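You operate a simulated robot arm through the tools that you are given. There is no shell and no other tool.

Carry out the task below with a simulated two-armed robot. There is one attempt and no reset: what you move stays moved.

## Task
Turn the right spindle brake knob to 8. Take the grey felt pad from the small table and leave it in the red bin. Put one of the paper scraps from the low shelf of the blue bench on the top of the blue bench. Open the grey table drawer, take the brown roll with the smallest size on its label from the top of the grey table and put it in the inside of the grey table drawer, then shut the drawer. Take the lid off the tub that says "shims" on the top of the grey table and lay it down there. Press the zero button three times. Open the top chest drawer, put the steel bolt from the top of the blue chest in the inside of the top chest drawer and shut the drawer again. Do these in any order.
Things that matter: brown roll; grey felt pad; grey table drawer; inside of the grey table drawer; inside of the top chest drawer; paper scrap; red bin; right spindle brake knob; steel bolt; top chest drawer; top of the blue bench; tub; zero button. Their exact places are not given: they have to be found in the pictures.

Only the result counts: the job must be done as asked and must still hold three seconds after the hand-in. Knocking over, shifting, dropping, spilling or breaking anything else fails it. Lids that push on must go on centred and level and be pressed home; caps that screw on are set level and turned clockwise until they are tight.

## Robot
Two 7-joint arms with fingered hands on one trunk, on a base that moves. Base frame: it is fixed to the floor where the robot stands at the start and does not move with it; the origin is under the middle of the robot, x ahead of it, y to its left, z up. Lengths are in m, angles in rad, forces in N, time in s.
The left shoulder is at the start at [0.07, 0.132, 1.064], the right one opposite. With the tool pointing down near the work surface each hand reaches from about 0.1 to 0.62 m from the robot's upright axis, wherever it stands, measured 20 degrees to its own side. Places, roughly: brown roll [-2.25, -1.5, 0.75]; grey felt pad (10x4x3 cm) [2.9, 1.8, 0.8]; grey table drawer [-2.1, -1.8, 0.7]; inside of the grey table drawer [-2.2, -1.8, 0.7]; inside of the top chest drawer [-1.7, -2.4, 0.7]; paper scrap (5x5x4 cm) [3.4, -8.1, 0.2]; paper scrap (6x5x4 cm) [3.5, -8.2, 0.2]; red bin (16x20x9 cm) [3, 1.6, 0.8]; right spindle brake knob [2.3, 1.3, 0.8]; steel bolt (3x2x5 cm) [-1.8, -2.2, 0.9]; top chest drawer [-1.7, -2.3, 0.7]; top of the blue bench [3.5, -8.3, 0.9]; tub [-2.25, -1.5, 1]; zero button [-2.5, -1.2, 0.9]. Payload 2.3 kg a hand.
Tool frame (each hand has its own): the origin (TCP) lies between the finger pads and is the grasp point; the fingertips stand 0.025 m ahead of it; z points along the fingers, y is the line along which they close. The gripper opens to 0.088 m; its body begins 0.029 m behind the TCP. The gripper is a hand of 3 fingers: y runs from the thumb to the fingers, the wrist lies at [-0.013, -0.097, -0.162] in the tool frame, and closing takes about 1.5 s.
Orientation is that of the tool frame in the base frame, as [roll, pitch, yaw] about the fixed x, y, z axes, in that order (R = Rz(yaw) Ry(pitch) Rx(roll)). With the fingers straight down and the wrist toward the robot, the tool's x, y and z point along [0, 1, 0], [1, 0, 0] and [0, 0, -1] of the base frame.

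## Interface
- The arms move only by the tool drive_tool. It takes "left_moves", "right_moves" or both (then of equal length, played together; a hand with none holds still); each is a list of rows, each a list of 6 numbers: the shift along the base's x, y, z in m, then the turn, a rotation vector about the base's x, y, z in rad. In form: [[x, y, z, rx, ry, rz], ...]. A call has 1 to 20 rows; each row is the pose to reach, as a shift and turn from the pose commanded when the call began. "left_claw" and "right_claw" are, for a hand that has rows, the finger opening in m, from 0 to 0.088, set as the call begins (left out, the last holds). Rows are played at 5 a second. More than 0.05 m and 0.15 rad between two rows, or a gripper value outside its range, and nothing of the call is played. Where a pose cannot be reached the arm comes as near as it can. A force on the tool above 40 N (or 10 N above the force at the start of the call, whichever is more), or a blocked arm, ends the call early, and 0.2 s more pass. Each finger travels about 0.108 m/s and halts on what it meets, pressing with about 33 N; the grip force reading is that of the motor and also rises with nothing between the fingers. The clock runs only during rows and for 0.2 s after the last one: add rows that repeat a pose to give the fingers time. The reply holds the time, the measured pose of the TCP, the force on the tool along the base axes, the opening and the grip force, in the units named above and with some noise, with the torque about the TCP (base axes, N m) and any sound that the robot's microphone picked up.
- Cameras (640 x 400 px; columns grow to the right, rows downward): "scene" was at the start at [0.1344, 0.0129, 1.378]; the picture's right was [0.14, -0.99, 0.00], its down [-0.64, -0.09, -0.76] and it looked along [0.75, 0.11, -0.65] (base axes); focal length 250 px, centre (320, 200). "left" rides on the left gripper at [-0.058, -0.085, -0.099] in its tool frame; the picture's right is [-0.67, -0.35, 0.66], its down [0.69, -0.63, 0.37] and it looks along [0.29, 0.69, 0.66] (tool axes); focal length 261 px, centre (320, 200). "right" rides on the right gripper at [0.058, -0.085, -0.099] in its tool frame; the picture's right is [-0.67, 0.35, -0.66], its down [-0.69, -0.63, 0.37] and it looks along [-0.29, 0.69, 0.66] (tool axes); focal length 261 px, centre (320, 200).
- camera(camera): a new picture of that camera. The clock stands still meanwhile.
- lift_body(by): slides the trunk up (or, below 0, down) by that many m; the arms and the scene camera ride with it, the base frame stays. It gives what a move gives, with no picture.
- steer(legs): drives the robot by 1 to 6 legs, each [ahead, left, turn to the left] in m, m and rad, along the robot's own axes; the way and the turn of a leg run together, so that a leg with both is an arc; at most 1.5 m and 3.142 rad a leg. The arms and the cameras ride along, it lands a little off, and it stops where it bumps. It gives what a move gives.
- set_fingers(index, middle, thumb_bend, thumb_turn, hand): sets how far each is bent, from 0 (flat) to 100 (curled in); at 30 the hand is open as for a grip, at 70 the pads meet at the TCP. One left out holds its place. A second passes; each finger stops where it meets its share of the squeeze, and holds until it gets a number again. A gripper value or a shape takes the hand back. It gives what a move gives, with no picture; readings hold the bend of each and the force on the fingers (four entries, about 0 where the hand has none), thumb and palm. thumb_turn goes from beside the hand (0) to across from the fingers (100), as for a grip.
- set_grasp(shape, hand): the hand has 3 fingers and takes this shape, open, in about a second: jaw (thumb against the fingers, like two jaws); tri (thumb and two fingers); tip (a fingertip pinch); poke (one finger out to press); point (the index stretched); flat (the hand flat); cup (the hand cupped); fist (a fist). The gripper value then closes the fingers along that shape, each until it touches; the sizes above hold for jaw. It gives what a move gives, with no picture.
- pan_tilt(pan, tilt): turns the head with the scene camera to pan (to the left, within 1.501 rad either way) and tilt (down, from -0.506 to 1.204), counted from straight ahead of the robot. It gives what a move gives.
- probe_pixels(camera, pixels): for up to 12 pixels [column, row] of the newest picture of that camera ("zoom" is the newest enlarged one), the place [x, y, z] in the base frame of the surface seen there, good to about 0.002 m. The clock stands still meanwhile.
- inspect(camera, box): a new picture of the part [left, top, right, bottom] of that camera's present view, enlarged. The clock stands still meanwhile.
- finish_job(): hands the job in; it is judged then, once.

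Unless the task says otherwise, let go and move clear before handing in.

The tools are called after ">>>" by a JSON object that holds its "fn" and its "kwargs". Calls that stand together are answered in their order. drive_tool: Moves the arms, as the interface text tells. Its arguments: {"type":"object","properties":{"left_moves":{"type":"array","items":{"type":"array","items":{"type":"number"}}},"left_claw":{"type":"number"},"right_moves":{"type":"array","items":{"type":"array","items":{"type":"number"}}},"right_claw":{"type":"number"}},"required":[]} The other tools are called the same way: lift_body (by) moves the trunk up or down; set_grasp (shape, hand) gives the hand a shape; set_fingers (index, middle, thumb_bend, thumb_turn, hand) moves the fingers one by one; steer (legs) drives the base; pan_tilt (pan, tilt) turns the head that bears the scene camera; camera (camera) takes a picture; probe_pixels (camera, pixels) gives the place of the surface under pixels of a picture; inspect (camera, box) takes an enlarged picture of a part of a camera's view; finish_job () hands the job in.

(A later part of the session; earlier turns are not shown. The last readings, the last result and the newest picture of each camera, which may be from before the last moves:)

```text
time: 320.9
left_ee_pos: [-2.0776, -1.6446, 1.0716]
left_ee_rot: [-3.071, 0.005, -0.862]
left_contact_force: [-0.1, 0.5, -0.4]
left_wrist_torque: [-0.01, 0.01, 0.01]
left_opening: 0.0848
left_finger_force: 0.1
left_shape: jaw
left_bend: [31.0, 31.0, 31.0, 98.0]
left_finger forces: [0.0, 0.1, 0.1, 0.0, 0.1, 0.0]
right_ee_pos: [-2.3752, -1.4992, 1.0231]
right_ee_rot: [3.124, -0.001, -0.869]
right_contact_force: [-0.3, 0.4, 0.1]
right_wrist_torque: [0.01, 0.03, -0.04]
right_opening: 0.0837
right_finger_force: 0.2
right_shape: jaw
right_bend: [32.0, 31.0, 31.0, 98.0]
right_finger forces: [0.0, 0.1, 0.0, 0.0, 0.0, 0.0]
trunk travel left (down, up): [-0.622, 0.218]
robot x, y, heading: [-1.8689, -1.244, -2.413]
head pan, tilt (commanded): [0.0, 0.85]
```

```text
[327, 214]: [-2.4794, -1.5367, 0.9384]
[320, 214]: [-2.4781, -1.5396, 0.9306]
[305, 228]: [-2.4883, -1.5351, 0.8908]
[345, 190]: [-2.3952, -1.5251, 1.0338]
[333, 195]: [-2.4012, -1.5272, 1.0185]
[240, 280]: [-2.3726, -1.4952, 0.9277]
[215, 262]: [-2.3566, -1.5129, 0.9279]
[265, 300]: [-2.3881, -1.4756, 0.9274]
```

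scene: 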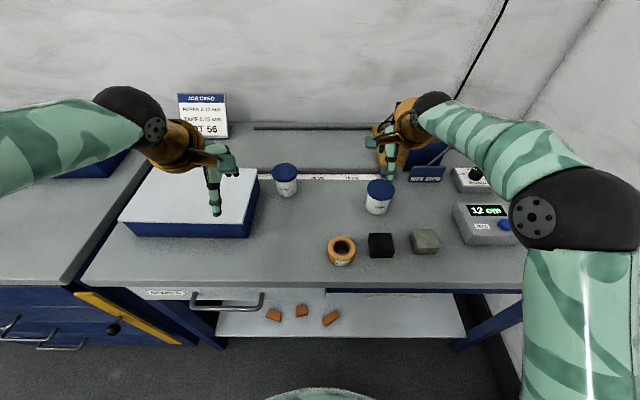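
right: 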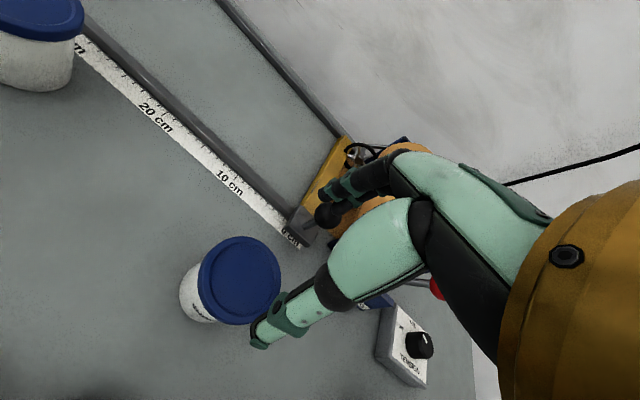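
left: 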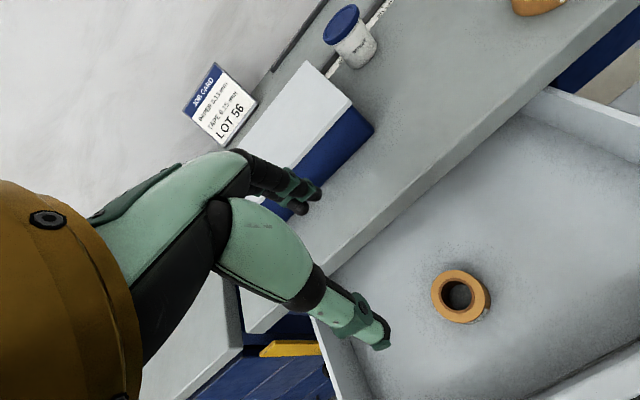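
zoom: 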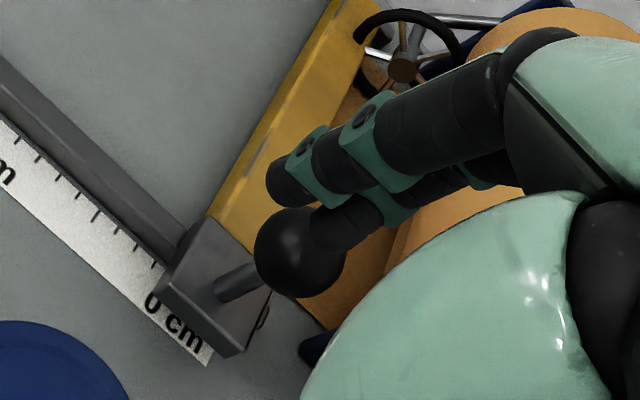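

The ball knob is 10.6 cm beyond the lid, leaving ~3 cm clearance. Descending over the lid to z≈0.944.

>>> {"fn": "drive_tool", "kwargs": {"right_moves": [[0.002, 0.0042, -0.025, 0, 0, 0], [0.002, 0.0042, -0.05, 0, 0, 0], [0.002, 0.0042, -0.068, 0, 0, 0], [0.002, 0.0042, -0.079, 0, 0, 0], [0.002, 0.0042, -0.079, 0, 0, 0]]}}

>>> {"fn": "camera", "kwargs": {"camera": "right"}}

>>> {"fn": "inspect", "kwargs": {"camera": "scene", "box": [330, 140, 458, 220]}}

```text
time: 322.1
left_ee_pos: [-2.0776, -1.6451, 1.0721]
left_ee_rot: [-3.071, 0.004, -0.859]
left_contact_force: [0.2, -0.5, 0.1]
left_wrist_torque: [0.0, 0.0, -0.01]
left_opening: 0.0846
left_finger_force: 0.0
left_shape: jaw
left_bend: [31.0, 31.0, 31.0, 98.0]
left_finger forces: [0.0, 0.1, 0.0, 0.0, 0.0, 0.0]
right_ee_pos: [-2.3748, -1.4931, 0.9424]
right_ee_rot: [3.126, -0.001, -0.87]
right_contact_force: [-0.5, -0.7, 0.8]
right_wrist_torque: [0.03, -0.03, 0.03]
right_opening: 0.0836
right_finger_force: 0.0
right_shape: jaw
right_bend: [32.0, 31.0, 31.0, 98.0]
right_finger forces: [0.0, 0.0, 0.0, 0.0, 0.0, 0.0]
trunk travel left (down, up): [-0.622, 0.218]
robot x, y, heading: [-1.8671, -1.24, -2.416]
head pan, tilt (commanded): [0.0, 0.85]
```

```text
taken
```

right: 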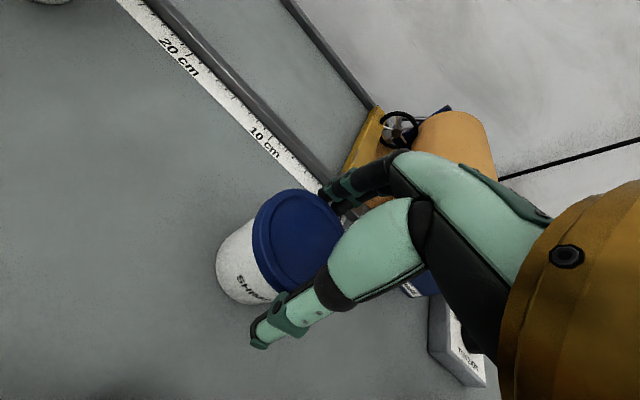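

```text
5.00 times, centred on (394, 180) of scene
```

zoom: 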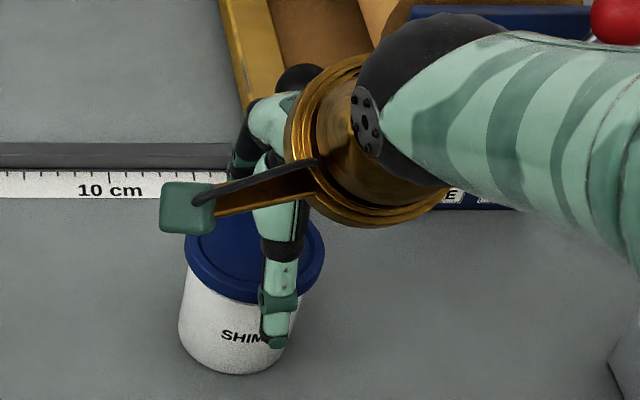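

The fingers straddle the lid. Closing on the rim.

>>> {"fn": "drive_tool", "kwargs": {"right_moves": [[0, 0, 0, 0, 0, 0], [0, 0, 0, 0, 0, 0], [0, 0, 0, 0, 0, 0], [0, 0, 0, 0, 0, 0], [0, 0, 0, 0, 0, 0]], "right_claw": 0.045}}

>>> {"fn": "camera", "kwargs": {"camera": "right"}}

>>> {"fn": "inspect", "kwargs": {"camera": "scene", "box": [330, 140, 458, 220]}}

```text
time: 323.2
left_ee_pos: [-2.077, -1.6438, 1.0734]
left_ee_rot: [-3.07, 0.005, -0.861]
left_contact_force: [1.0, 0.4, -0.6]
left_wrist_torque: [0.02, 0.01, 0.02]
left_opening: 0.0846
left_finger_force: 0.0
left_shape: jaw
left_bend: [31.0, 31.0, 31.0, 98.0]
left_finger forces: [0.0, 0.1, 0.0, 0.0, 0.1, 0.1]
right_ee_pos: [-2.3756, -1.4932, 0.9435]
right_ee_rot: [3.126, 0.0, -0.868]
right_contact_force: [0.0, -0.2, -0.7]
right_wrist_torque: [0.01, 0.01, -0.02]
right_opening: 0.0603
right_finger_force: 33.2
right_shape: jaw
right_bend: [28.0, 39.0, 58.0, 99.0]
right_finger forces: [19.5, 10.6, 0.0, 0.0, 29.7, 0.0]
trunk travel left (down, up): [-0.622, 0.218]
robot x, y, heading: [-1.8708, -1.2406, -2.414]
head pan, tilt (commanded): [0.0, 0.85]
```

```text
taken
```

right: 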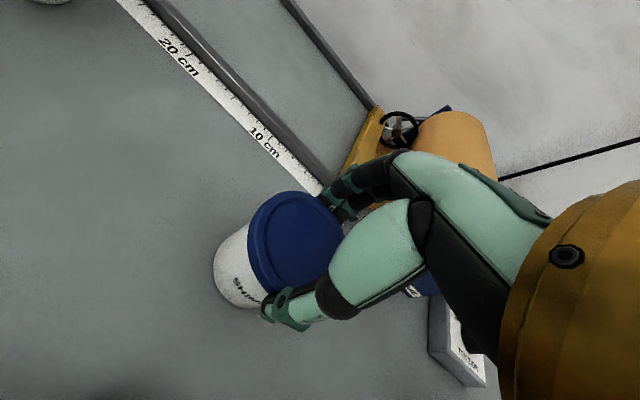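

```text
5.00 times, centred on (394, 180) of scene
```

zoom: 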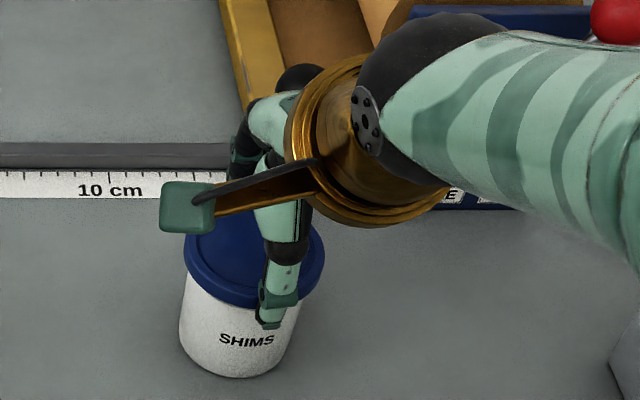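

The lid is gripped at 6 cm. I lift slowly by 1.5 cm and check whether the tub stays.

>>> {"fn": "drive_tool", "kwargs": {"right_moves": [[0, 0, 0.003, 0, 0, 0], [0, 0, 0.006, 0, 0, 0], [0, 0, 0.009, 0, 0, 0], [0, 0, 0.012, 0, 0, 0], [0, 0, 0.015, 0, 0, 0], [0, 0, 0.015, 0, 0, 0]]}}

>>> {"fn": "camera", "kwargs": {"camera": "right"}}

>>> {"fn": "inspect", "kwargs": {"camera": "scene", "box": [330, 140, 458, 220]}}

```text
time: 324.6
left_ee_pos: [-2.0792, -1.6442, 1.0731]
left_ee_rot: [-3.071, 0.005, -0.86]
left_contact_force: [-0.8, -0.7, 0.1]
left_wrist_torque: [-0.01, 0.0, -0.03]
left_opening: 0.0846
left_finger_force: 0.1
left_shape: jaw
left_bend: [31.0, 31.0, 31.0, 98.0]
left_finger forces: [0.0, 0.1, 0.0, 0.0, 0.1, 0.0]
right_ee_pos: [-2.3742, -1.4934, 0.9586]
right_ee_rot: [3.126, 0.001, -0.871]
right_contact_force: [0.4, 0.1, -1.1]
right_wrist_torque: [0.0, 0.0, -0.03]
right_opening: 0.0599
right_finger_force: 32.8
right_shape: jaw
right_bend: [28.0, 39.0, 58.0, 99.0]
right_finger forces: [19.5, 10.7, 0.1, 0.1, 29.6, 0.0]
trunk travel left (down, up): [-0.622, 0.218]
robot x, y, heading: [-1.8677, -1.2466, -2.413]
head pan, tilt (commanded): [0.0, 0.85]
```

```text
taken
```

right: 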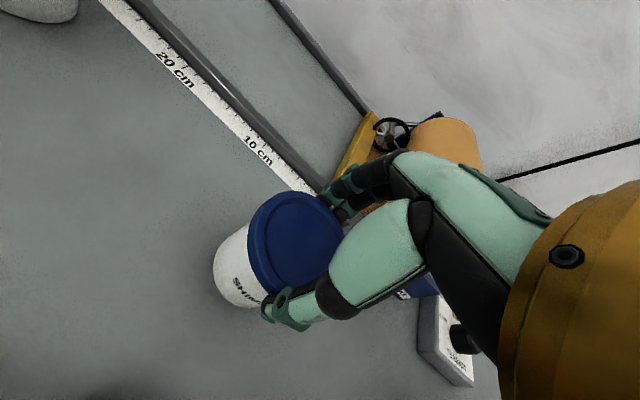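

```text
5.00 times, centred on (394, 180) of scene
```

zoom: 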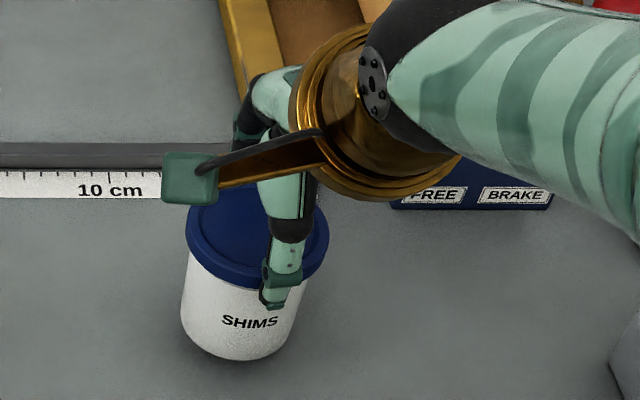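

The tub hangs on the lid, so the lid is pressed on and I need the other hand to hold the tub. I'll carry it (1.5 cm up) to the free spot near the middle where both hands reach; first I probe that area.

>>> {"fn": "probe_pixels", "kwargs": {"camera": "scene", "pixels": [[258, 180], [247, 232], [262, 200], [342, 240], [330, 250], [380, 238], [284, 175], [285, 195], [310, 215], [290, 220], [300, 240], [425, 235]]}}

```text
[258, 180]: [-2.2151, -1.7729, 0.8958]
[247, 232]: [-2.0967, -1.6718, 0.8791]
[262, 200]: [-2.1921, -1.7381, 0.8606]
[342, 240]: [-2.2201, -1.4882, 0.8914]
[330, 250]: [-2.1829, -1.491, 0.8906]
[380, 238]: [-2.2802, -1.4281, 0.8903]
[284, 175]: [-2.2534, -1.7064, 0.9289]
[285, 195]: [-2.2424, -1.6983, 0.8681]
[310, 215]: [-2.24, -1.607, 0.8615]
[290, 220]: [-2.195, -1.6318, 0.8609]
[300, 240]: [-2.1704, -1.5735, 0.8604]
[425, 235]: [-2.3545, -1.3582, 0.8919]
```

There is a free spot at u≈0.24, g≈2.65. I carry the tub there slowly along a curved path that clears the 0.25 roll and the WEDGES tub.

>>> {"fn": "drive_tool", "kwargs": {"right_moves": [[0.0237, -0.0122, 0.003, 0, 0, 0], [0.0473, -0.0244, 0.005, 0, 0, 0], [0.0685, -0.041, 0.005, 0, 0, 0], [0.0898, -0.0574, 0.005, 0, 0, 0], [0.116, -0.0722, 0.005, 0, 0, 0], [0.1425, -0.087, 0.005, 0, 0, 0], [0.17, -0.0888, 0.005, 0, 0, 0], [0.1989, -0.0906, 0.005, 0, 0, 0], [0.2128, -0.0851, 0.003, 0, 0, 0], [0.2266, -0.0796, 0.0, 0, 0, 0], [0.2266, -0.0796, 0.0, 0, 0, 0]]}}

>>> {"fn": "camera", "kwargs": {"camera": "scene"}}

>>> {"fn": "camera", "kwargs": {"camera": "right"}}

```text
time: 327.1
left_ee_pos: [-2.078, -1.6442, 1.0721]
left_ee_rot: [-3.069, 0.005, -0.86]
left_contact_force: [-0.1, 0.2, -0.2]
left_wrist_torque: [0.01, -0.02, 0.02]
left_opening: 0.0844
left_finger_force: 0.2
left_shape: jaw
left_bend: [31.0, 31.0, 31.0, 98.0]
left_finger forces: [0.1, 0.0, 0.0, 0.1, 0.0, 0.1]
right_ee_pos: [-2.1601, -1.5742, 0.9659]
right_ee_rot: [3.13, -0.044, -0.905]
right_contact_force: [0.7, -0.5, -0.9]
right_wrist_torque: [0.0, 0.02, -0.01]
right_opening: 0.0599
right_finger_force: 33.0
right_shape: jaw
right_bend: [28.0, 39.0, 58.0, 99.0]
right_finger forces: [19.4, 10.7, 0.0, 0.1, 29.8, 0.0]
trunk travel left (down, up): [-0.622, 0.218]
robot x, y, heading: [-1.8696, -1.2428, -2.418]
head pan, tilt (commanded): [0.0, 0.85]
```

```text
taken
```

scene: 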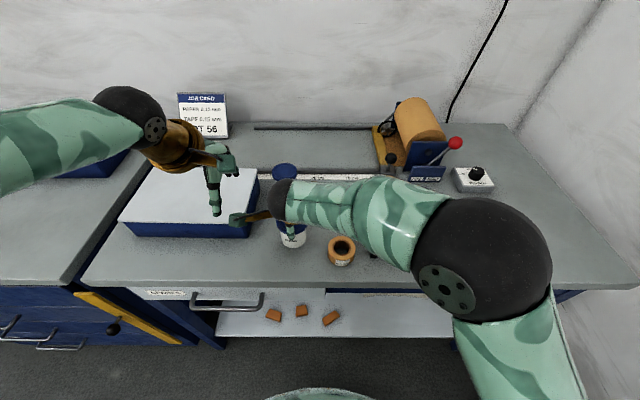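

```text
taken
```

right: 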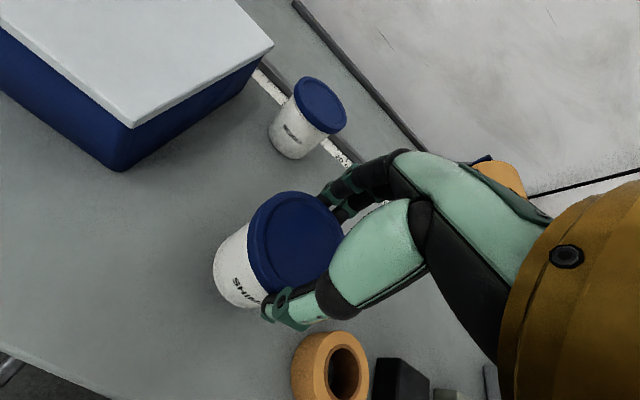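

The tub is now at u≈0.247, g≈2.66, clear of its neighbours. Lowering it onto the table.

>>> {"fn": "drive_tool", "kwargs": {"right_moves": [[0, 0, -0.007, 0, 0, 0], [0, 0, -0.013, 0, 0, 0], [0, 0, -0.018, 0, 0, 0], [0, 0, -0.0215, 0, 0, 0], [0, 0, -0.0215, 0, 0, 0]]}}

>>> {"fn": "inspect", "kwargs": {"camera": "scene", "box": [240, 150, 368, 260]}}

>>> {"fn": "camera", "kwargs": {"camera": "left"}}

```text
time: 328.2
left_ee_pos: [-2.0776, -1.6447, 1.0723]
left_ee_rot: [-3.069, 0.007, -0.86]
left_contact_force: [-0.6, 0.9, -0.3]
left_wrist_torque: [0.01, 0.0, -0.04]
left_opening: 0.0847
left_finger_force: 0.0
left_shape: jaw
left_bend: [31.0, 31.0, 31.0, 98.0]
left_finger forces: [0.0, 0.0, 0.0, 0.0, 0.0, 0.0]
right_ee_pos: [-2.1592, -1.5736, 0.9453]
right_ee_rot: [3.129, -0.042, -0.902]
right_contact_force: [0.5, 0.2, -0.2]
right_wrist_torque: [-0.02, -0.01, 0.01]
right_opening: 0.0599
right_finger_force: 33.2
right_shape: jaw
right_bend: [28.0, 39.0, 58.0, 99.0]
right_finger forces: [19.5, 10.7, 0.0, 0.0, 29.6, 0.1]
trunk travel left (down, up): [-0.622, 0.218]
robot x, y, heading: [-1.8696, -1.2451, -2.411]
head pan, tilt (commanded): [0.0, 0.85]
```

```text
3.64 times, centred on (304, 205) of scene
```

zoom: 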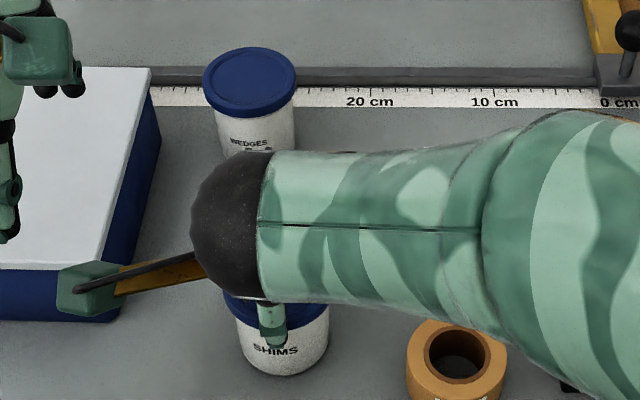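

```text
taken
```

left: 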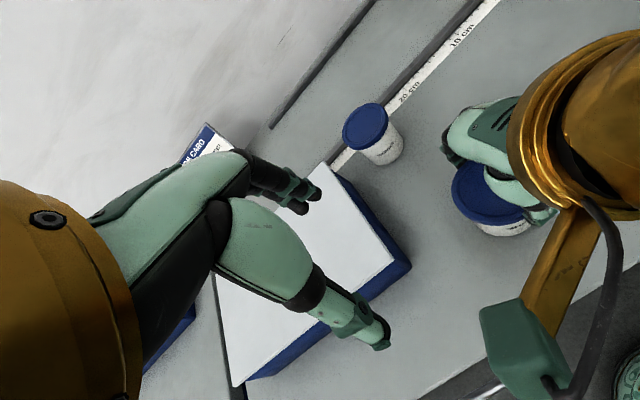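

I check where the right hand's protruding green box is, since the left hand must come in from that side.

>>> {"fn": "probe_pixels", "kwargs": {"camera": "left", "pixels": [[510, 330], [545, 350], [490, 380], [560, 250], [490, 230], [485, 190], [530, 215], [460, 150]]}}

>>> {"fn": "inspect", "kwargs": {"camera": "left", "box": [430, 60, 640, 260]}}

```text
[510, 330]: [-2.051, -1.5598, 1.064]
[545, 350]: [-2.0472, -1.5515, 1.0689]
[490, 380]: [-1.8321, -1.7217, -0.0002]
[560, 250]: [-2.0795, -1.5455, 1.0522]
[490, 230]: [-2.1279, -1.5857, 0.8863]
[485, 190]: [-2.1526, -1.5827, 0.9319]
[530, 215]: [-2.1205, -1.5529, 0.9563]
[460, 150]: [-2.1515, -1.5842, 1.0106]
```

```text
2.00 times, centred on (535, 160) of left
```

zoom: 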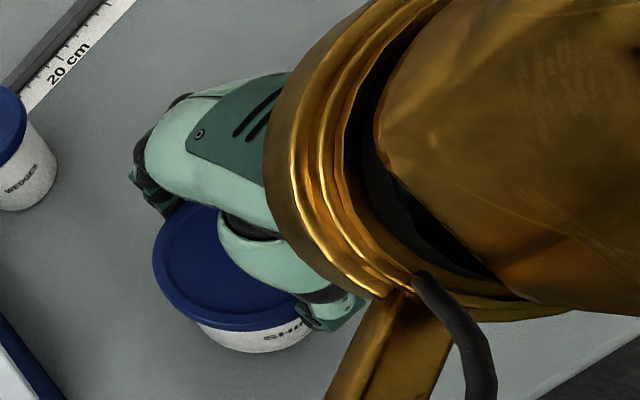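

The right-hand camera box sits near-left above the tub, so I plan the left hand to come in low from the near-left at 40° yaw, tilted 20° down. First I move the left hand out to the left and rotate it there.

>>> {"fn": "drive_tool", "kwargs": {"left_moves": [[0.0312, -0.0125, 0, 0, 0, 0], [0.0623, -0.025, 0, 0, 0, 0], [0.0935, -0.0375, 0, 0, 0, 0], [0.1246, -0.0499, 0, 0, 0, 0], [0.1246, -0.0499, -0.01, 0.0494, 0.1017, 0.0605], [0.1246, -0.0499, -0.02, 0.0988, 0.2034, 0.1211], [0.1246, -0.0499, -0.03, 0.1481, 0.3051, 0.1816], [0.1246, -0.0499, -0.04, 0.1975, 0.4068, 0.2421], [0.1246, -0.0499, -0.05, 0.2469, 0.5085, 0.3026], [0.1246, -0.0499, -0.06, 0.2963, 0.6101, 0.3632], [0.1246, -0.0499, -0.07, 0.3457, 0.7118, 0.4237], [0.1246, -0.0499, -0.08, 0.395, 0.8135, 0.4842], [0.1246, -0.0499, -0.09, 0.4444, 0.9152, 0.5448], [0.1246, -0.0499, -0.1, 0.4938, 1.0169, 0.6053], [0.1246, -0.0499, -0.11, 0.5432, 1.1186, 0.6658], [0.1246, -0.0499, -0.11, 0.5432, 1.1186, 0.6658]], "left_claw": 0.078}}

>>> {"fn": "camera", "kwargs": {"camera": "scene"}}

>>> {"fn": "camera", "kwargs": {"camera": "left"}}

```text
time: 331.6
left_ee_pos: [-1.9532, -1.694, 0.9637]
left_ee_rot: [-3.133, 1.221, -0.138]
left_contact_force: [-0.5, -1.4, -1.5]
left_wrist_torque: [-0.03, 0.01, -0.01]
left_opening: 0.0782
left_finger_force: 0.1
left_shape: jaw
left_bend: [29.0, 32.0, 36.0, 98.0]
left_finger forces: [0.0, 0.1, 0.2, 0.1, 0.1, 0.0]
right_ee_pos: [-2.1574, -1.5738, 0.9465]
right_ee_rot: [3.126, -0.04, -0.901]
right_contact_force: [-0.6, 0.2, -0.4]
right_wrist_torque: [0.01, 0.04, -0.03]
right_opening: 0.0601
right_finger_force: 33.2
right_shape: jaw
right_bend: [28.0, 39.0, 59.0, 99.0]
right_finger forces: [19.4, 10.7, 0.0, 0.0, 29.7, 0.0]
trunk travel left (down, up): [-0.622, 0.218]
robot x, y, heading: [-1.8709, -1.2399, -2.416]
head pan, tilt (commanded): [0.0, 0.85]
```

```text
taken
```

scene: 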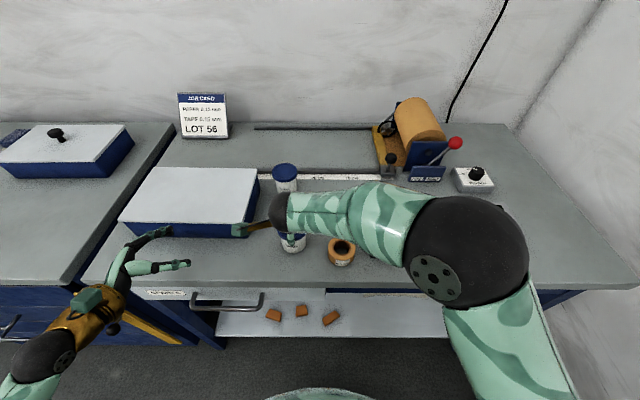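

```text
taken
```

left: 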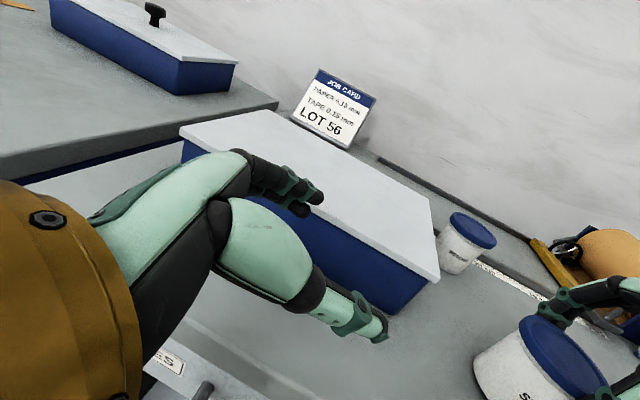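

The left hand took the tilted pose at the left. Moving it in to 5 cm short of the tub.

>>> {"fn": "drive_tool", "kwargs": {"left_moves": [[-0.018, 0.025, -0.006, 0, 0, 0], [-0.036, 0.051, -0.012, 0, 0, 0], [-0.054, 0.076, -0.018, 0, 0, 0], [-0.0726, 0.1014, -0.025, 0, 0, 0], [-0.097, 0.105, -0.034, 0, 0, 0], [-0.122, 0.108, -0.044, 0, 0, 0], [-0.1465, 0.1116, -0.053, 0, 0, 0], [-0.1465, 0.1116, -0.053, 0, 0, 0]]}}

>>> {"fn": "camera", "kwargs": {"camera": "left"}}

>>> {"fn": "inspect", "kwargs": {"camera": "scene", "box": [180, 170, 380, 295]}}

```text
time: 333.4
left_ee_pos: [-2.0507, -1.6333, 0.928]
left_ee_rot: [-3.135, 1.219, -0.144]
left_contact_force: [-0.3, -0.6, -0.2]
left_wrist_torque: [-0.01, 0.0, -0.01]
left_opening: 0.0778
left_finger_force: 0.0
left_shape: jaw
left_bend: [29.0, 32.0, 36.0, 98.0]
left_finger forces: [0.5, 0.0, 0.0, 0.1, 0.0, 0.0]
left hand out of reach, approached as far as the arm can: row 2, 3, 4, 5, 6, 7, 8
right_ee_pos: [-2.1584, -1.5745, 0.9445]
right_ee_rot: [3.128, -0.039, -0.902]
right_contact_force: [0.3, 0.6, -0.2]
right_wrist_torque: [-0.01, -0.02, -0.02]
right_opening: 0.0601
right_finger_force: 33.2
right_shape: jaw
right_bend: [28.0, 39.0, 59.0, 99.0]
right_finger forces: [19.5, 10.7, 0.1, 0.0, 29.6, 0.1]
trunk travel left (down, up): [-0.622, 0.218]
robot x, y, heading: [-1.8671, -1.2423, -2.419]
head pan, tilt (commanded): [0.0, 0.85]
```

```text
taken
```

left: 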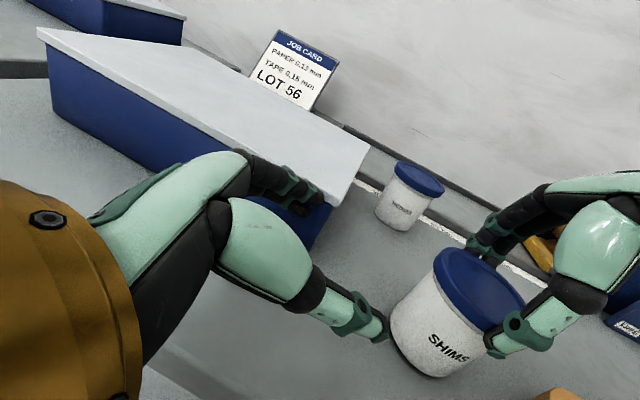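

```text
3.20 times, centred on (280, 232) of scene
```

zoom: 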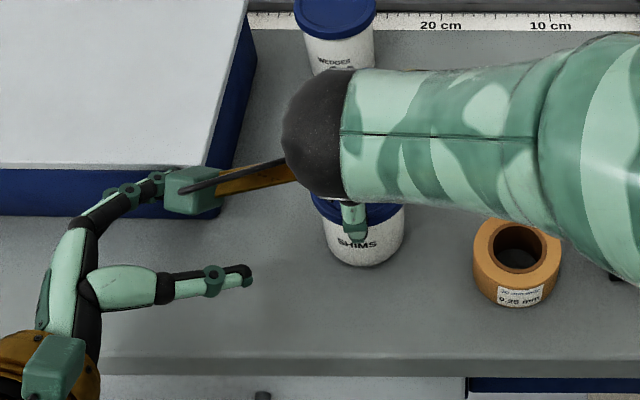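

The left hand lightly touched the blue box (0.5 N) and can't get further right in that pose. I'll pull it back, and instead lift the tub into the air, where both hands can grip it with room.

>>> {"fn": "drive_tool", "kwargs": {"left_moves": [[0.02, 0.012, 0.005, 0, 0, 0], [0.045, 0.02, 0.015, 0, 0, 0], [0.075, 0.015, 0.03, 0, 0, 0], [0.1, 0.005, 0.045, 0, 0, 0], [0.12, -0.005, 0.06, 0, 0, 0]]}}

>>> {"fn": "camera", "kwargs": {"camera": "scene"}}

>>> {"fn": "probe_pixels", "kwargs": {"camera": "scene", "pixels": [[247, 232], [125, 222], [258, 180]]}}

```text
time: 334.6
left_ee_pos: [-1.9203, -1.6733, 0.9823]
left_ee_rot: [3.139, 1.222, -0.152]
left_contact_force: [0.8, -0.4, -0.5]
left_wrist_torque: [0.01, -0.01, 0.02]
left_opening: 0.0782
left_finger_force: 0.0
left_shape: jaw
left_bend: [29.0, 32.0, 36.0, 98.0]
left_finger forces: [0.1, 0.0, 0.1, 0.0, 0.0, 0.0]
left hand out of reach, approached as far as the arm can: row 1, 2, 3, 4, 5
right_ee_pos: [-2.1573, -1.5733, 0.9468]
right_ee_rot: [3.128, -0.042, -0.902]
right_contact_force: [0.0, -0.3, -1.3]
right_wrist_torque: [-0.02, 0.01, 0.03]
right_opening: 0.0598
right_finger_force: 33.0
right_shape: jaw
right_bend: [28.0, 39.0, 59.0, 99.0]
right_finger forces: [19.4, 10.6, 0.1, 0.0, 29.7, 0.1]
trunk travel left (down, up): [-0.622, 0.218]
robot x, y, heading: [-1.868, -1.2481, -2.418]
head pan, tilt (commanded): [0.0, 0.85]
```

```text
taken
```

scene: 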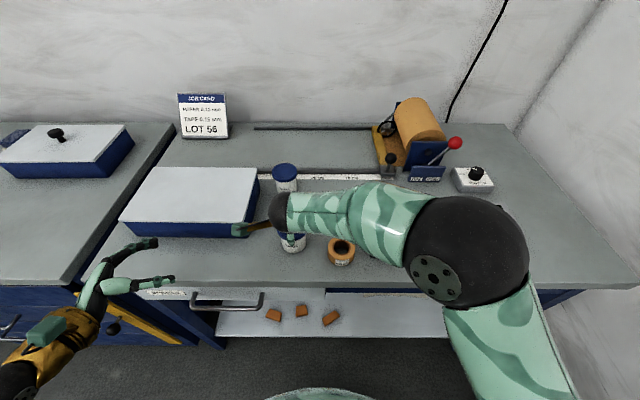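

```text
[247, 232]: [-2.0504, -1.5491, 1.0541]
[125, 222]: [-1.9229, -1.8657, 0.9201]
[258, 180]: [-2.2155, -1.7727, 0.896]
```

The blue box hasn't moved. Now I turn the left hand to point straight forward (tilted down) at a staging spot on the left.

>>> {"fn": "drive_tool", "kwargs": {"left_moves": [[-0.006, 0.005, 0.003, 0, 0, 0.125], [-0.012, 0.01, 0.006, 0, 0, 0.25], [-0.018, 0.015, 0.009, 0, 0, 0.375], [-0.025, 0.02, 0.012, 0, 0, 0.5], [-0.032, 0.026, 0.015, 0, 0, 0.625], [-0.04, 0.032, 0.018, 0, 0, 0.75], [-0.0472, 0.0384, 0.02, 0, 0, 0.87], [-0.0472, 0.0384, 0.02, 0, 0, 0.87]]}}

>>> {"fn": "camera", "kwargs": {"camera": "scene"}}

```text
time: 336.4
left_ee_pos: [-1.843, -1.7853, 1.0047]
left_ee_rot: [-3.131, 1.22, 0.733]
left_contact_force: [-0.2, 0.6, 1.2]
left_wrist_torque: [-0.01, -0.02, -0.04]
left_opening: 0.0779
left_finger_force: 0.0
left_shape: jaw
left_bend: [29.0, 32.0, 36.0, 98.0]
left_finger forces: [0.0, 0.1, 0.0, 0.0, 0.0, 0.1]
left hand out of reach, approached as far as the arm can: row 1, 2, 3, 4, 5, 6, 7, 8
right_ee_pos: [-2.1574, -1.5737, 0.9465]
right_ee_rot: [3.128, -0.04, -0.902]
right_contact_force: [-0.1, 0.3, -0.2]
right_wrist_torque: [0.02, 0.02, -0.01]
right_opening: 0.06
right_finger_force: 33.3
right_shape: jaw
right_bend: [28.0, 39.0, 59.0, 99.0]
right_finger forces: [19.5, 10.7, 0.0, 0.0, 29.7, 0.1]
trunk travel left (down, up): [-0.622, 0.218]
robot x, y, heading: [-1.868, -1.2466, -2.417]
head pan, tilt (commanded): [0.0, 0.85]
```

```text
taken
```

scene: 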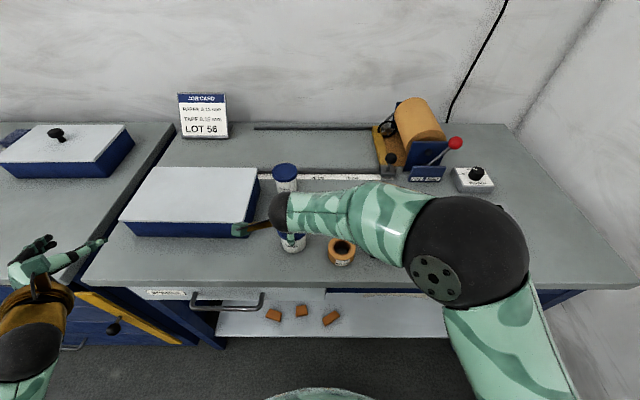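

I notice y now points left (the wrong roll family), which is why the arm strains. I'll return to the downward pose and use the proven path to the forward pose with y to the right.

>>> {"fn": "drive_tool", "kwargs": {"left_moves": [[-0.01, 0.012, 0, 0, 0, -0.125], [-0.02, 0.024, 0, 0, 0, -0.25], [-0.03, 0.036, 0, 0, 0, -0.375], [-0.04, 0.048, 0, 0, 0, -0.5], [-0.052, 0.06, 0, 0, 0, -0.625], [-0.065, 0.075, 0, 0, 0, -0.75], [-0.0795, 0.09, 0, 0, 0, -0.87]]}}

>>> {"fn": "drive_tool", "kwargs": {"left_moves": [[0, 0, 0.01, -0.0494, -0.1017, -0.0605], [0, 0, 0.02, -0.0988, -0.2034, -0.1211], [0, 0, 0.03, -0.1481, -0.3051, -0.1816], [0, 0, 0.04, -0.1975, -0.4068, -0.2421], [0, 0, 0.05, -0.2469, -0.5085, -0.3026], [0, 0, 0.06, -0.2963, -0.6101, -0.3632], [0, 0, 0.07, -0.3457, -0.7118, -0.4237], [0, 0, 0.08, -0.395, -0.8135, -0.4842], [0, 0, 0.09, -0.4444, -0.9152, -0.5448], [0, 0, 0.1, -0.4938, -1.0169, -0.6053], [0, 0, 0.1, -0.5432, -1.1186, -0.6658], [0, 0, 0.1, -0.5432, -1.1186, -0.6658]]}}

```text
time: 338.1
left_ee_pos: [-1.92, -1.7034, 1.0051]
left_ee_rot: [3.14, 1.222, -0.15]
left_contact_force: [0.2, -0.8, -0.3]
left_wrist_torque: [0.02, 0.0, 0.01]
left_opening: 0.0779
left_finger_force: 0.0
left_shape: jaw
left_bend: [29.0, 32.0, 36.0, 98.0]
left_finger forces: [0.1, 0.0, 0.0, 0.0, 0.0, 0.1]
right_ee_pos: [-2.1582, -1.5738, 0.9457]
right_ee_rot: [3.129, -0.041, -0.902]
right_contact_force: [0.5, 0.9, -0.7]
right_wrist_torque: [0.0, 0.02, 0.02]
right_opening: 0.0598
right_finger_force: 32.6
right_shape: jaw
right_bend: [28.0, 39.0, 59.0, 99.0]
right_finger forces: [19.5, 10.7, 0.0, 0.0, 29.7, 0.0]
trunk travel left (down, up): [-0.622, 0.218]
robot x, y, heading: [-1.8694, -1.2391, -2.42]
head pan, tilt (commanded): [0.0, 0.85]
```

```text
time: 340.6
left_ee_pos: [-1.9173, -1.7045, 1.1056]
left_ee_rot: [-3.07, 0.004, -0.86]
left_contact_force: [0.1, 0.7, -0.6]
left_wrist_torque: [-0.03, 0.0, -0.03]
left_opening: 0.078
left_finger_force: 0.0
left_shape: jaw
left_bend: [29.0, 32.0, 36.0, 98.0]
left_finger forces: [0.0, 0.0, 0.1, 0.0, 0.0, 0.1]
right_ee_pos: [-2.1579, -1.5739, 0.9455]
right_ee_rot: [3.129, -0.04, -0.901]
right_contact_force: [0.1, 0.5, -0.9]
right_wrist_torque: [-0.06, -0.02, -0.01]
right_opening: 0.0601
right_finger_force: 32.9
right_shape: jaw
right_bend: [28.0, 39.0, 59.0, 99.0]
right_finger forces: [19.6, 10.7, 0.0, 0.1, 29.6, 0.0]
trunk travel left (down, up): [-0.622, 0.218]
robot x, y, heading: [-1.8672, -1.2431, -2.417]
head pan, tilt (commanded): [0.0, 0.85]
```

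The left hand is back in the downward pose. Now the right hand lifts the tub (lid on) 14 cm and turns it ~64° about the vertical, so its thumb and camera move to the right side.

>>> {"fn": "drive_tool", "kwargs": {"right_moves": [[0, 0, 0.02, 0.01, 0.004, 0], [0, 0, 0.05, 0.02, 0.008, 0], [0, 0, 0.08, 0.03, 0.012, 0], [0, 0, 0.11, 0.039, 0.015, 0], [0, 0, 0.138, 0.039, 0.015, 0], [0.001, 0.003, 0.138, 0.0375, 0.0175, 0.14], [0.002, 0.006, 0.138, 0.036, 0.02, 0.28], [0.003, 0.009, 0.138, 0.0345, 0.0225, 0.42], [0.004, 0.012, 0.138, 0.033, 0.025, 0.56], [0.005, 0.015, 0.138, 0.0315, 0.0275, 0.7], [0.006, 0.018, 0.138, 0.03, 0.03, 0.84], [0.007, 0.02, 0.138, 0.0285, 0.0323, 0.98], [0.007, 0.02, 0.138, 0.027, 0.0345, 1.12], [0.007, 0.02, 0.138, 0.027, 0.0345, 1.12]]}}

>>> {"fn": "camera", "kwargs": {"camera": "scene"}}

>>> {"fn": "camera", "kwargs": {"camera": "right"}}

```text
time: 343.6
left_ee_pos: [-1.9176, -1.704, 1.1052]
left_ee_rot: [-3.07, 0.006, -0.86]
left_contact_force: [0.1, 1.0, 0.3]
left_wrist_torque: [0.02, -0.02, 0.02]
left_opening: 0.0776
left_finger_force: 0.0
left_shape: jaw
left_bend: [29.0, 32.0, 36.0, 98.0]
left_finger forces: [0.1, 0.1, 0.0, 0.0, 0.0, 0.1]
right_ee_pos: [-2.1407, -1.553, 1.074]
right_ee_rot: [3.14, 0.038, 0.253]
right_contact_force: [0.0, -0.7, 0.1]
right_wrist_torque: [0.01, 0.01, -0.01]
right_opening: 0.0596
right_finger_force: 32.9
right_shape: jaw
right_bend: [28.0, 39.0, 59.0, 99.0]
right_finger forces: [19.5, 10.6, 0.0, 0.0, 29.5, 0.0]
trunk travel left (down, up): [-0.622, 0.218]
robot x, y, heading: [-1.8654, -1.2445, -2.414]
head pan, tilt (commanded): [0.0, 0.85]
```

```text
taken
```

scene: 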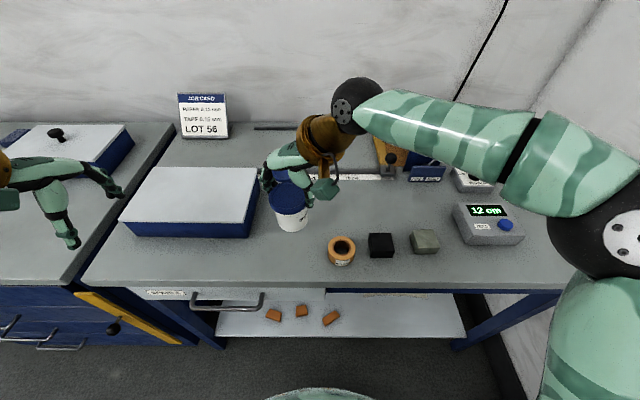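

```text
taken
```

right: 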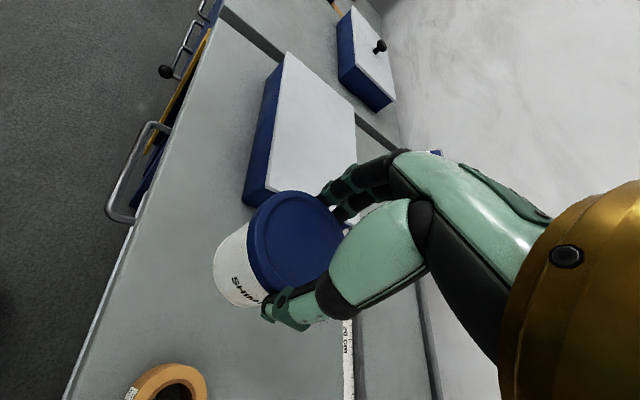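

The tub hangs steadily at z≈0.99–1.06 with the right thumb on its right side. Now the left hand turns to point forward-down with y to the right, at a staging spot to the left.

>>> {"fn": "drive_tool", "kwargs": {"left_moves": [[-0.0022, 0.0038, -0.003, -0.0895, 0.011, -0.1005], [-0.0043, 0.0076, -0.006, -0.179, 0.022, -0.201], [-0.0065, 0.0115, -0.01, -0.2685, 0.033, -0.3015], [-0.0086, 0.0153, -0.013, -0.358, 0.0441, -0.402], [-0.0108, 0.0191, -0.016, -0.4475, 0.0551, -0.5025], [-0.0129, 0.0229, -0.019, -0.537, 0.0661, -0.603], [-0.0151, 0.0267, -0.022, -0.6265, 0.0771, -0.7035], [-0.0173, 0.0306, -0.026, -0.716, 0.0881, -0.804], [-0.0194, 0.0344, -0.029, -0.8054, 0.0991, -0.9044], [-0.0216, 0.0382, -0.032, -0.8949, 0.1101, -1.0049], [-0.0237, 0.042, -0.035, -0.9844, 0.1212, -1.1054], [-0.0259, 0.0459, -0.039, -1.0739, 0.1322, -1.2059], [-0.028, 0.0497, -0.042, -1.1634, 0.1432, -1.3064], [-0.0302, 0.0535, -0.045, -1.2529, 0.1542, -1.4069], [-0.0302, 0.0535, -0.045, -1.2529, 0.1542, -1.4069]]}}

>>> {"fn": "camera", "kwargs": {"camera": "scene"}}

>>> {"fn": "camera", "kwargs": {"camera": "left"}}

```text
time: 346.9
left_ee_pos: [-1.9482, -1.6502, 1.0621]
left_ee_rot: [3.138, -1.138, -2.413]
left_contact_force: [0.2, 0.1, -1.9]
left_wrist_torque: [0.0, -0.01, 0.0]
left_opening: 0.0782
left_finger_force: 0.1
left_shape: jaw
left_bend: [29.0, 32.0, 36.0, 98.0]
left_finger forces: [0.1, 0.0, 0.0, 0.1, 0.1, 0.0]
right_ee_pos: [-2.1407, -1.5522, 1.073]
right_ee_rot: [3.139, 0.038, 0.252]
right_contact_force: [0.2, -0.1, -0.3]
right_wrist_torque: [-0.01, -0.01, -0.01]
right_opening: 0.0599
right_finger_force: 32.9
right_shape: jaw
right_bend: [28.0, 39.0, 59.0, 99.0]
right_finger forces: [19.5, 10.5, 0.0, 0.1, 29.5, 0.0]
trunk travel left (down, up): [-0.622, 0.218]
robot x, y, heading: [-1.8694, -1.244, -2.417]
head pan, tilt (commanded): [0.0, 0.85]
```

```text
taken
```

scene: 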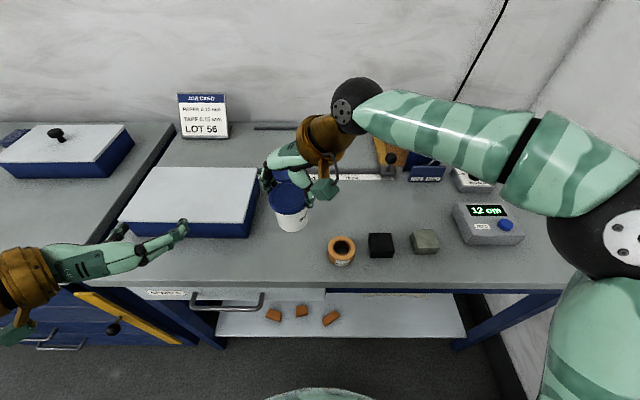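

```text
taken
```

left: 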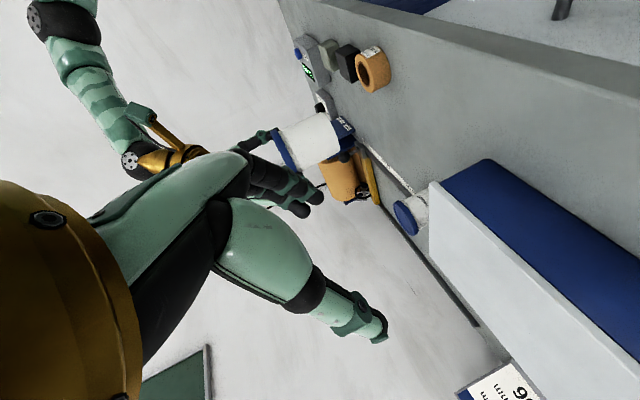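

The left hand is in the right pose. I probe the tub's body from this camera to place the grip exactly.

>>> {"fn": "inspect", "kwargs": {"camera": "left", "box": [250, 80, 410, 180]}}

>>> {"fn": "probe_pixels", "kwargs": {"camera": "zoom", "pixels": [[200, 200], [240, 210], [280, 215], [330, 220], [230, 260], [270, 160], [370, 200], [125, 270]]}}

```text
4.00 times, centred on (330, 130) of left
```

zoom: 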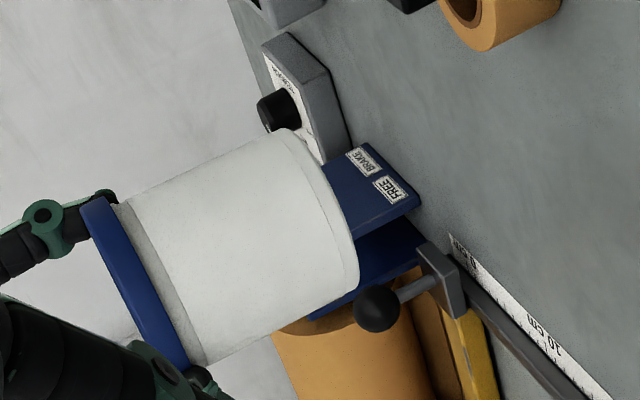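

```text
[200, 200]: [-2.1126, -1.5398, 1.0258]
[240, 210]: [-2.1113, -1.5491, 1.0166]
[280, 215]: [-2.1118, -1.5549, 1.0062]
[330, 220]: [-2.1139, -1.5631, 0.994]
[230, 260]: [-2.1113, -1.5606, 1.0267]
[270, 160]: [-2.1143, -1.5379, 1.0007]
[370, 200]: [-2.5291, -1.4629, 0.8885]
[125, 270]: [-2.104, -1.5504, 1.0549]
```

Body and geometry confirmed (tub bottom z≈0.989). Moving the left hand across in front of the tub, 9 cm short.

>>> {"fn": "drive_tool", "kwargs": {"left_moves": [[-0.0246, 0.0319, -0.002, 0, 0, 0], [-0.0492, 0.0638, -0.004, 0, 0, 0], [-0.0739, 0.0956, -0.006, 0, 0, 0], [-0.0985, 0.1275, -0.008, 0, 0, 0], [-0.1231, 0.1594, -0.01, 0, 0, 0], [-0.1231, 0.1594, -0.01, 0, 0, 0]]}}

>>> {"fn": "camera", "kwargs": {"camera": "scene"}}

>>> {"fn": "camera", "kwargs": {"camera": "left"}}

```text
time: 348.2
left_ee_pos: [-2.1117, -1.5074, 1.0779]
left_ee_rot: [3.136, -1.138, -2.411]
left_contact_force: [0.3, -0.6, -1.4]
left_wrist_torque: [0.01, -0.03, 0.03]
left_opening: 0.0778
left_finger_force: 0.0
left_shape: jaw
left_bend: [29.0, 32.0, 36.0, 98.0]
left_finger forces: [0.1, 0.0, 0.0, 0.0, 0.0, 0.1]
left hand out of reach, approached as far as the arm can: row 2, 3, 4, 5, 6
right_ee_pos: [-2.1387, -1.5546, 1.0733]
right_ee_rot: [-3.142, 0.039, 0.252]
right_contact_force: [-0.6, 0.3, -0.6]
right_wrist_torque: [0.02, 0.03, 0.02]
right_opening: 0.0598
right_finger_force: 33.2
right_shape: jaw
right_bend: [28.0, 39.0, 59.0, 100.0]
right_finger forces: [21.2, 10.7, 0.0, 0.0, 31.3, 0.0]
trunk travel left (down, up): [-0.622, 0.218]
robot x, y, heading: [-1.8717, -1.2425, -2.416]
head pan, tilt (commanded): [0.0, 0.85]
```

```text
taken
```

scene: 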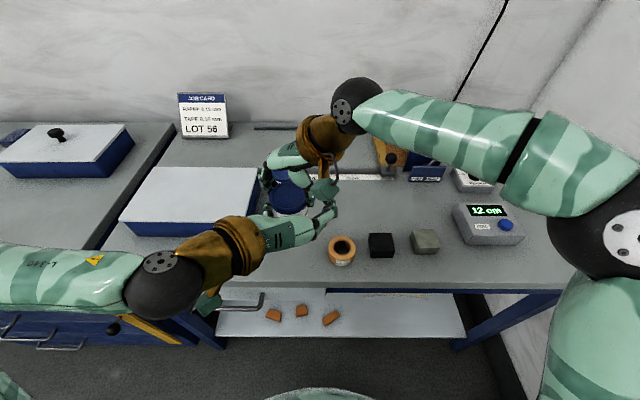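

```text
taken
```

left: 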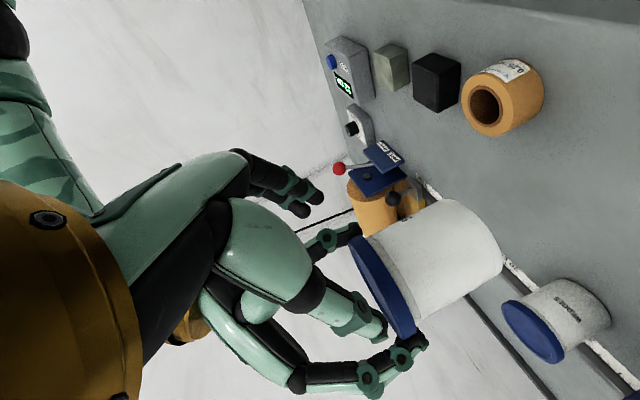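

The left arm is too folded here and came close to the right hand. I'll move the right hand with the tub forward 9 cm, away from the left, where both arms have more room.

>>> {"fn": "drive_tool", "kwargs": {"right_moves": [[-0.015, -0.0133, 0, 0, 0, 0], [-0.03, -0.0265, 0, 0, 0, 0], [-0.045, -0.04, 0, 0, 0, 0], [-0.06, -0.053, 0, 0, 0, 0], [-0.0673, -0.0597, 0, 0, 0, 0], [-0.0673, -0.0597, 0, 0, 0, 0]]}}

>>> {"fn": "camera", "kwargs": {"camera": "left"}}

>>> {"fn": "camera", "kwargs": {"camera": "scene"}}

```text
time: 349.6
left_ee_pos: [-2.1121, -1.5076, 1.0776]
left_ee_rot: [-3.14, -1.136, -2.418]
left_contact_force: [0.5, 0.0, -0.2]
left_wrist_torque: [0.02, 0.02, 0.0]
left_opening: 0.0779
left_finger_force: 0.0
left_shape: jaw
left_bend: [29.0, 32.0, 36.0, 98.0]
left_finger forces: [0.1, 0.0, 0.0, 0.0, 0.0, 0.0]
right_ee_pos: [-2.2022, -1.6055, 1.0717]
right_ee_rot: [3.141, 0.039, 0.252]
right_contact_force: [0.1, 0.2, -1.0]
right_wrist_torque: [-0.01, 0.02, -0.01]
right_opening: 0.0599
right_finger_force: 33.1
right_shape: jaw
right_bend: [28.0, 39.0, 59.0, 100.0]
right_finger forces: [21.2, 10.7, 0.0, 0.1, 31.2, 0.1]
right hand out of reach, approached as far as the arm can: row 5, 6
trunk travel left (down, up): [-0.622, 0.218]
robot x, y, heading: [-1.8691, -1.2457, -2.42]
head pan, tilt (commanded): [0.0, 0.85]
```

```text
taken
```

left: 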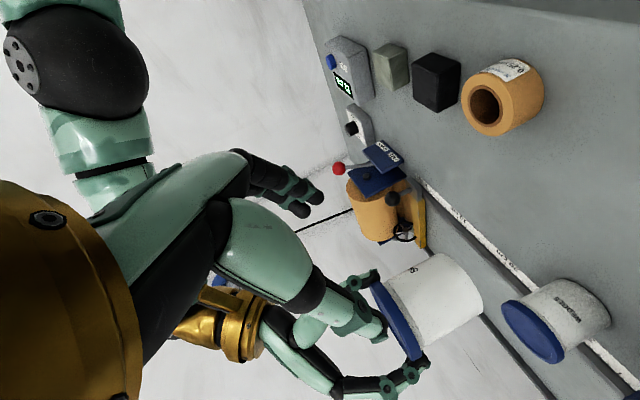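

```text
taken
```

scene: 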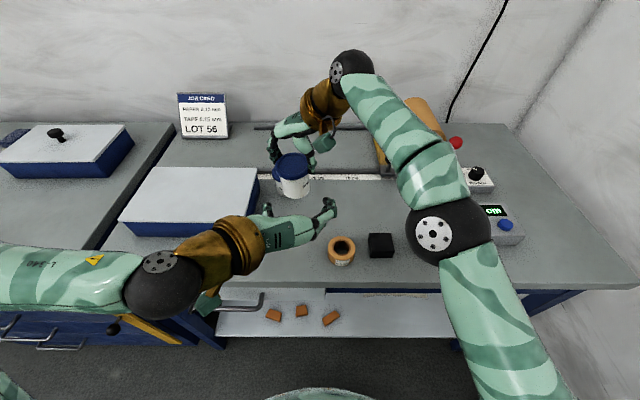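

There's now 13 cm between left TCP and tub. Moving the left hand to 6 cm short of the tub and lower.

>>> {"fn": "drive_tool", "kwargs": {"left_moves": [[-0.0137, -0.0182, -0.0135, 0, 0, 0], [-0.0274, -0.0365, -0.027, 0, 0, 0], [-0.0411, -0.0547, -0.0406, 0, 0, 0], [-0.0411, -0.0547, -0.0406, 0, 0, 0]]}}

>>> {"fn": "camera", "kwargs": {"camera": "left"}}

>>> {"fn": "inspect", "kwargs": {"camera": "scene", "box": [220, 110, 380, 260]}}

```text
time: 350.6
left_ee_pos: [-2.1537, -1.5617, 1.0379]
left_ee_rot: [3.141, -1.137, -2.415]
left_contact_force: [-0.2, -0.1, 0.1]
left_wrist_torque: [0.0, -0.04, -0.02]
left_opening: 0.078
left_finger_force: 0.0
left_shape: jaw
left_bend: [29.0, 32.0, 36.0, 98.0]
left_finger forces: [0.0, 0.0, 0.1, 0.0, 0.0, 0.0]
right_ee_pos: [-2.1992, -1.6057, 1.0723]
right_ee_rot: [3.139, 0.038, 0.252]
right_contact_force: [-0.4, -0.8, -0.3]
right_wrist_torque: [0.02, -0.02, -0.01]
right_opening: 0.0598
right_finger_force: 33.3
right_shape: jaw
right_bend: [28.0, 39.0, 59.0, 100.0]
right_finger forces: [20.9, 10.6, 0.1, 0.0, 31.1, 0.1]
trunk travel left (down, up): [-0.622, 0.218]
robot x, y, heading: [-1.8711, -1.246, -2.415]
head pan, tilt (commanded): [0.0, 0.85]
```

```text
taken
```

left: 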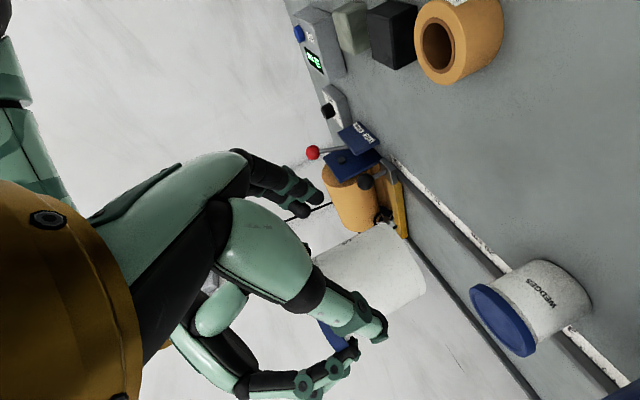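

```text
2.67 times, centred on (300, 185) of scene
```

zoom: 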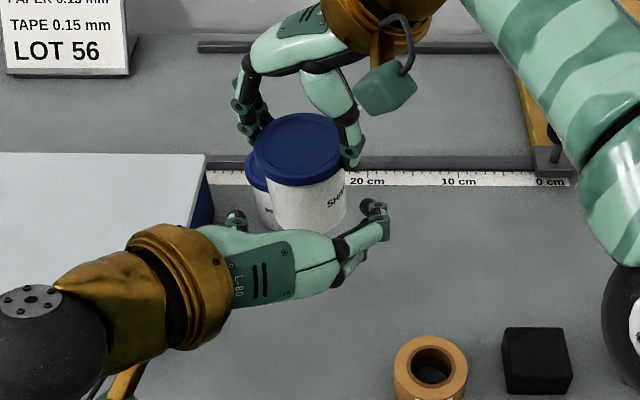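

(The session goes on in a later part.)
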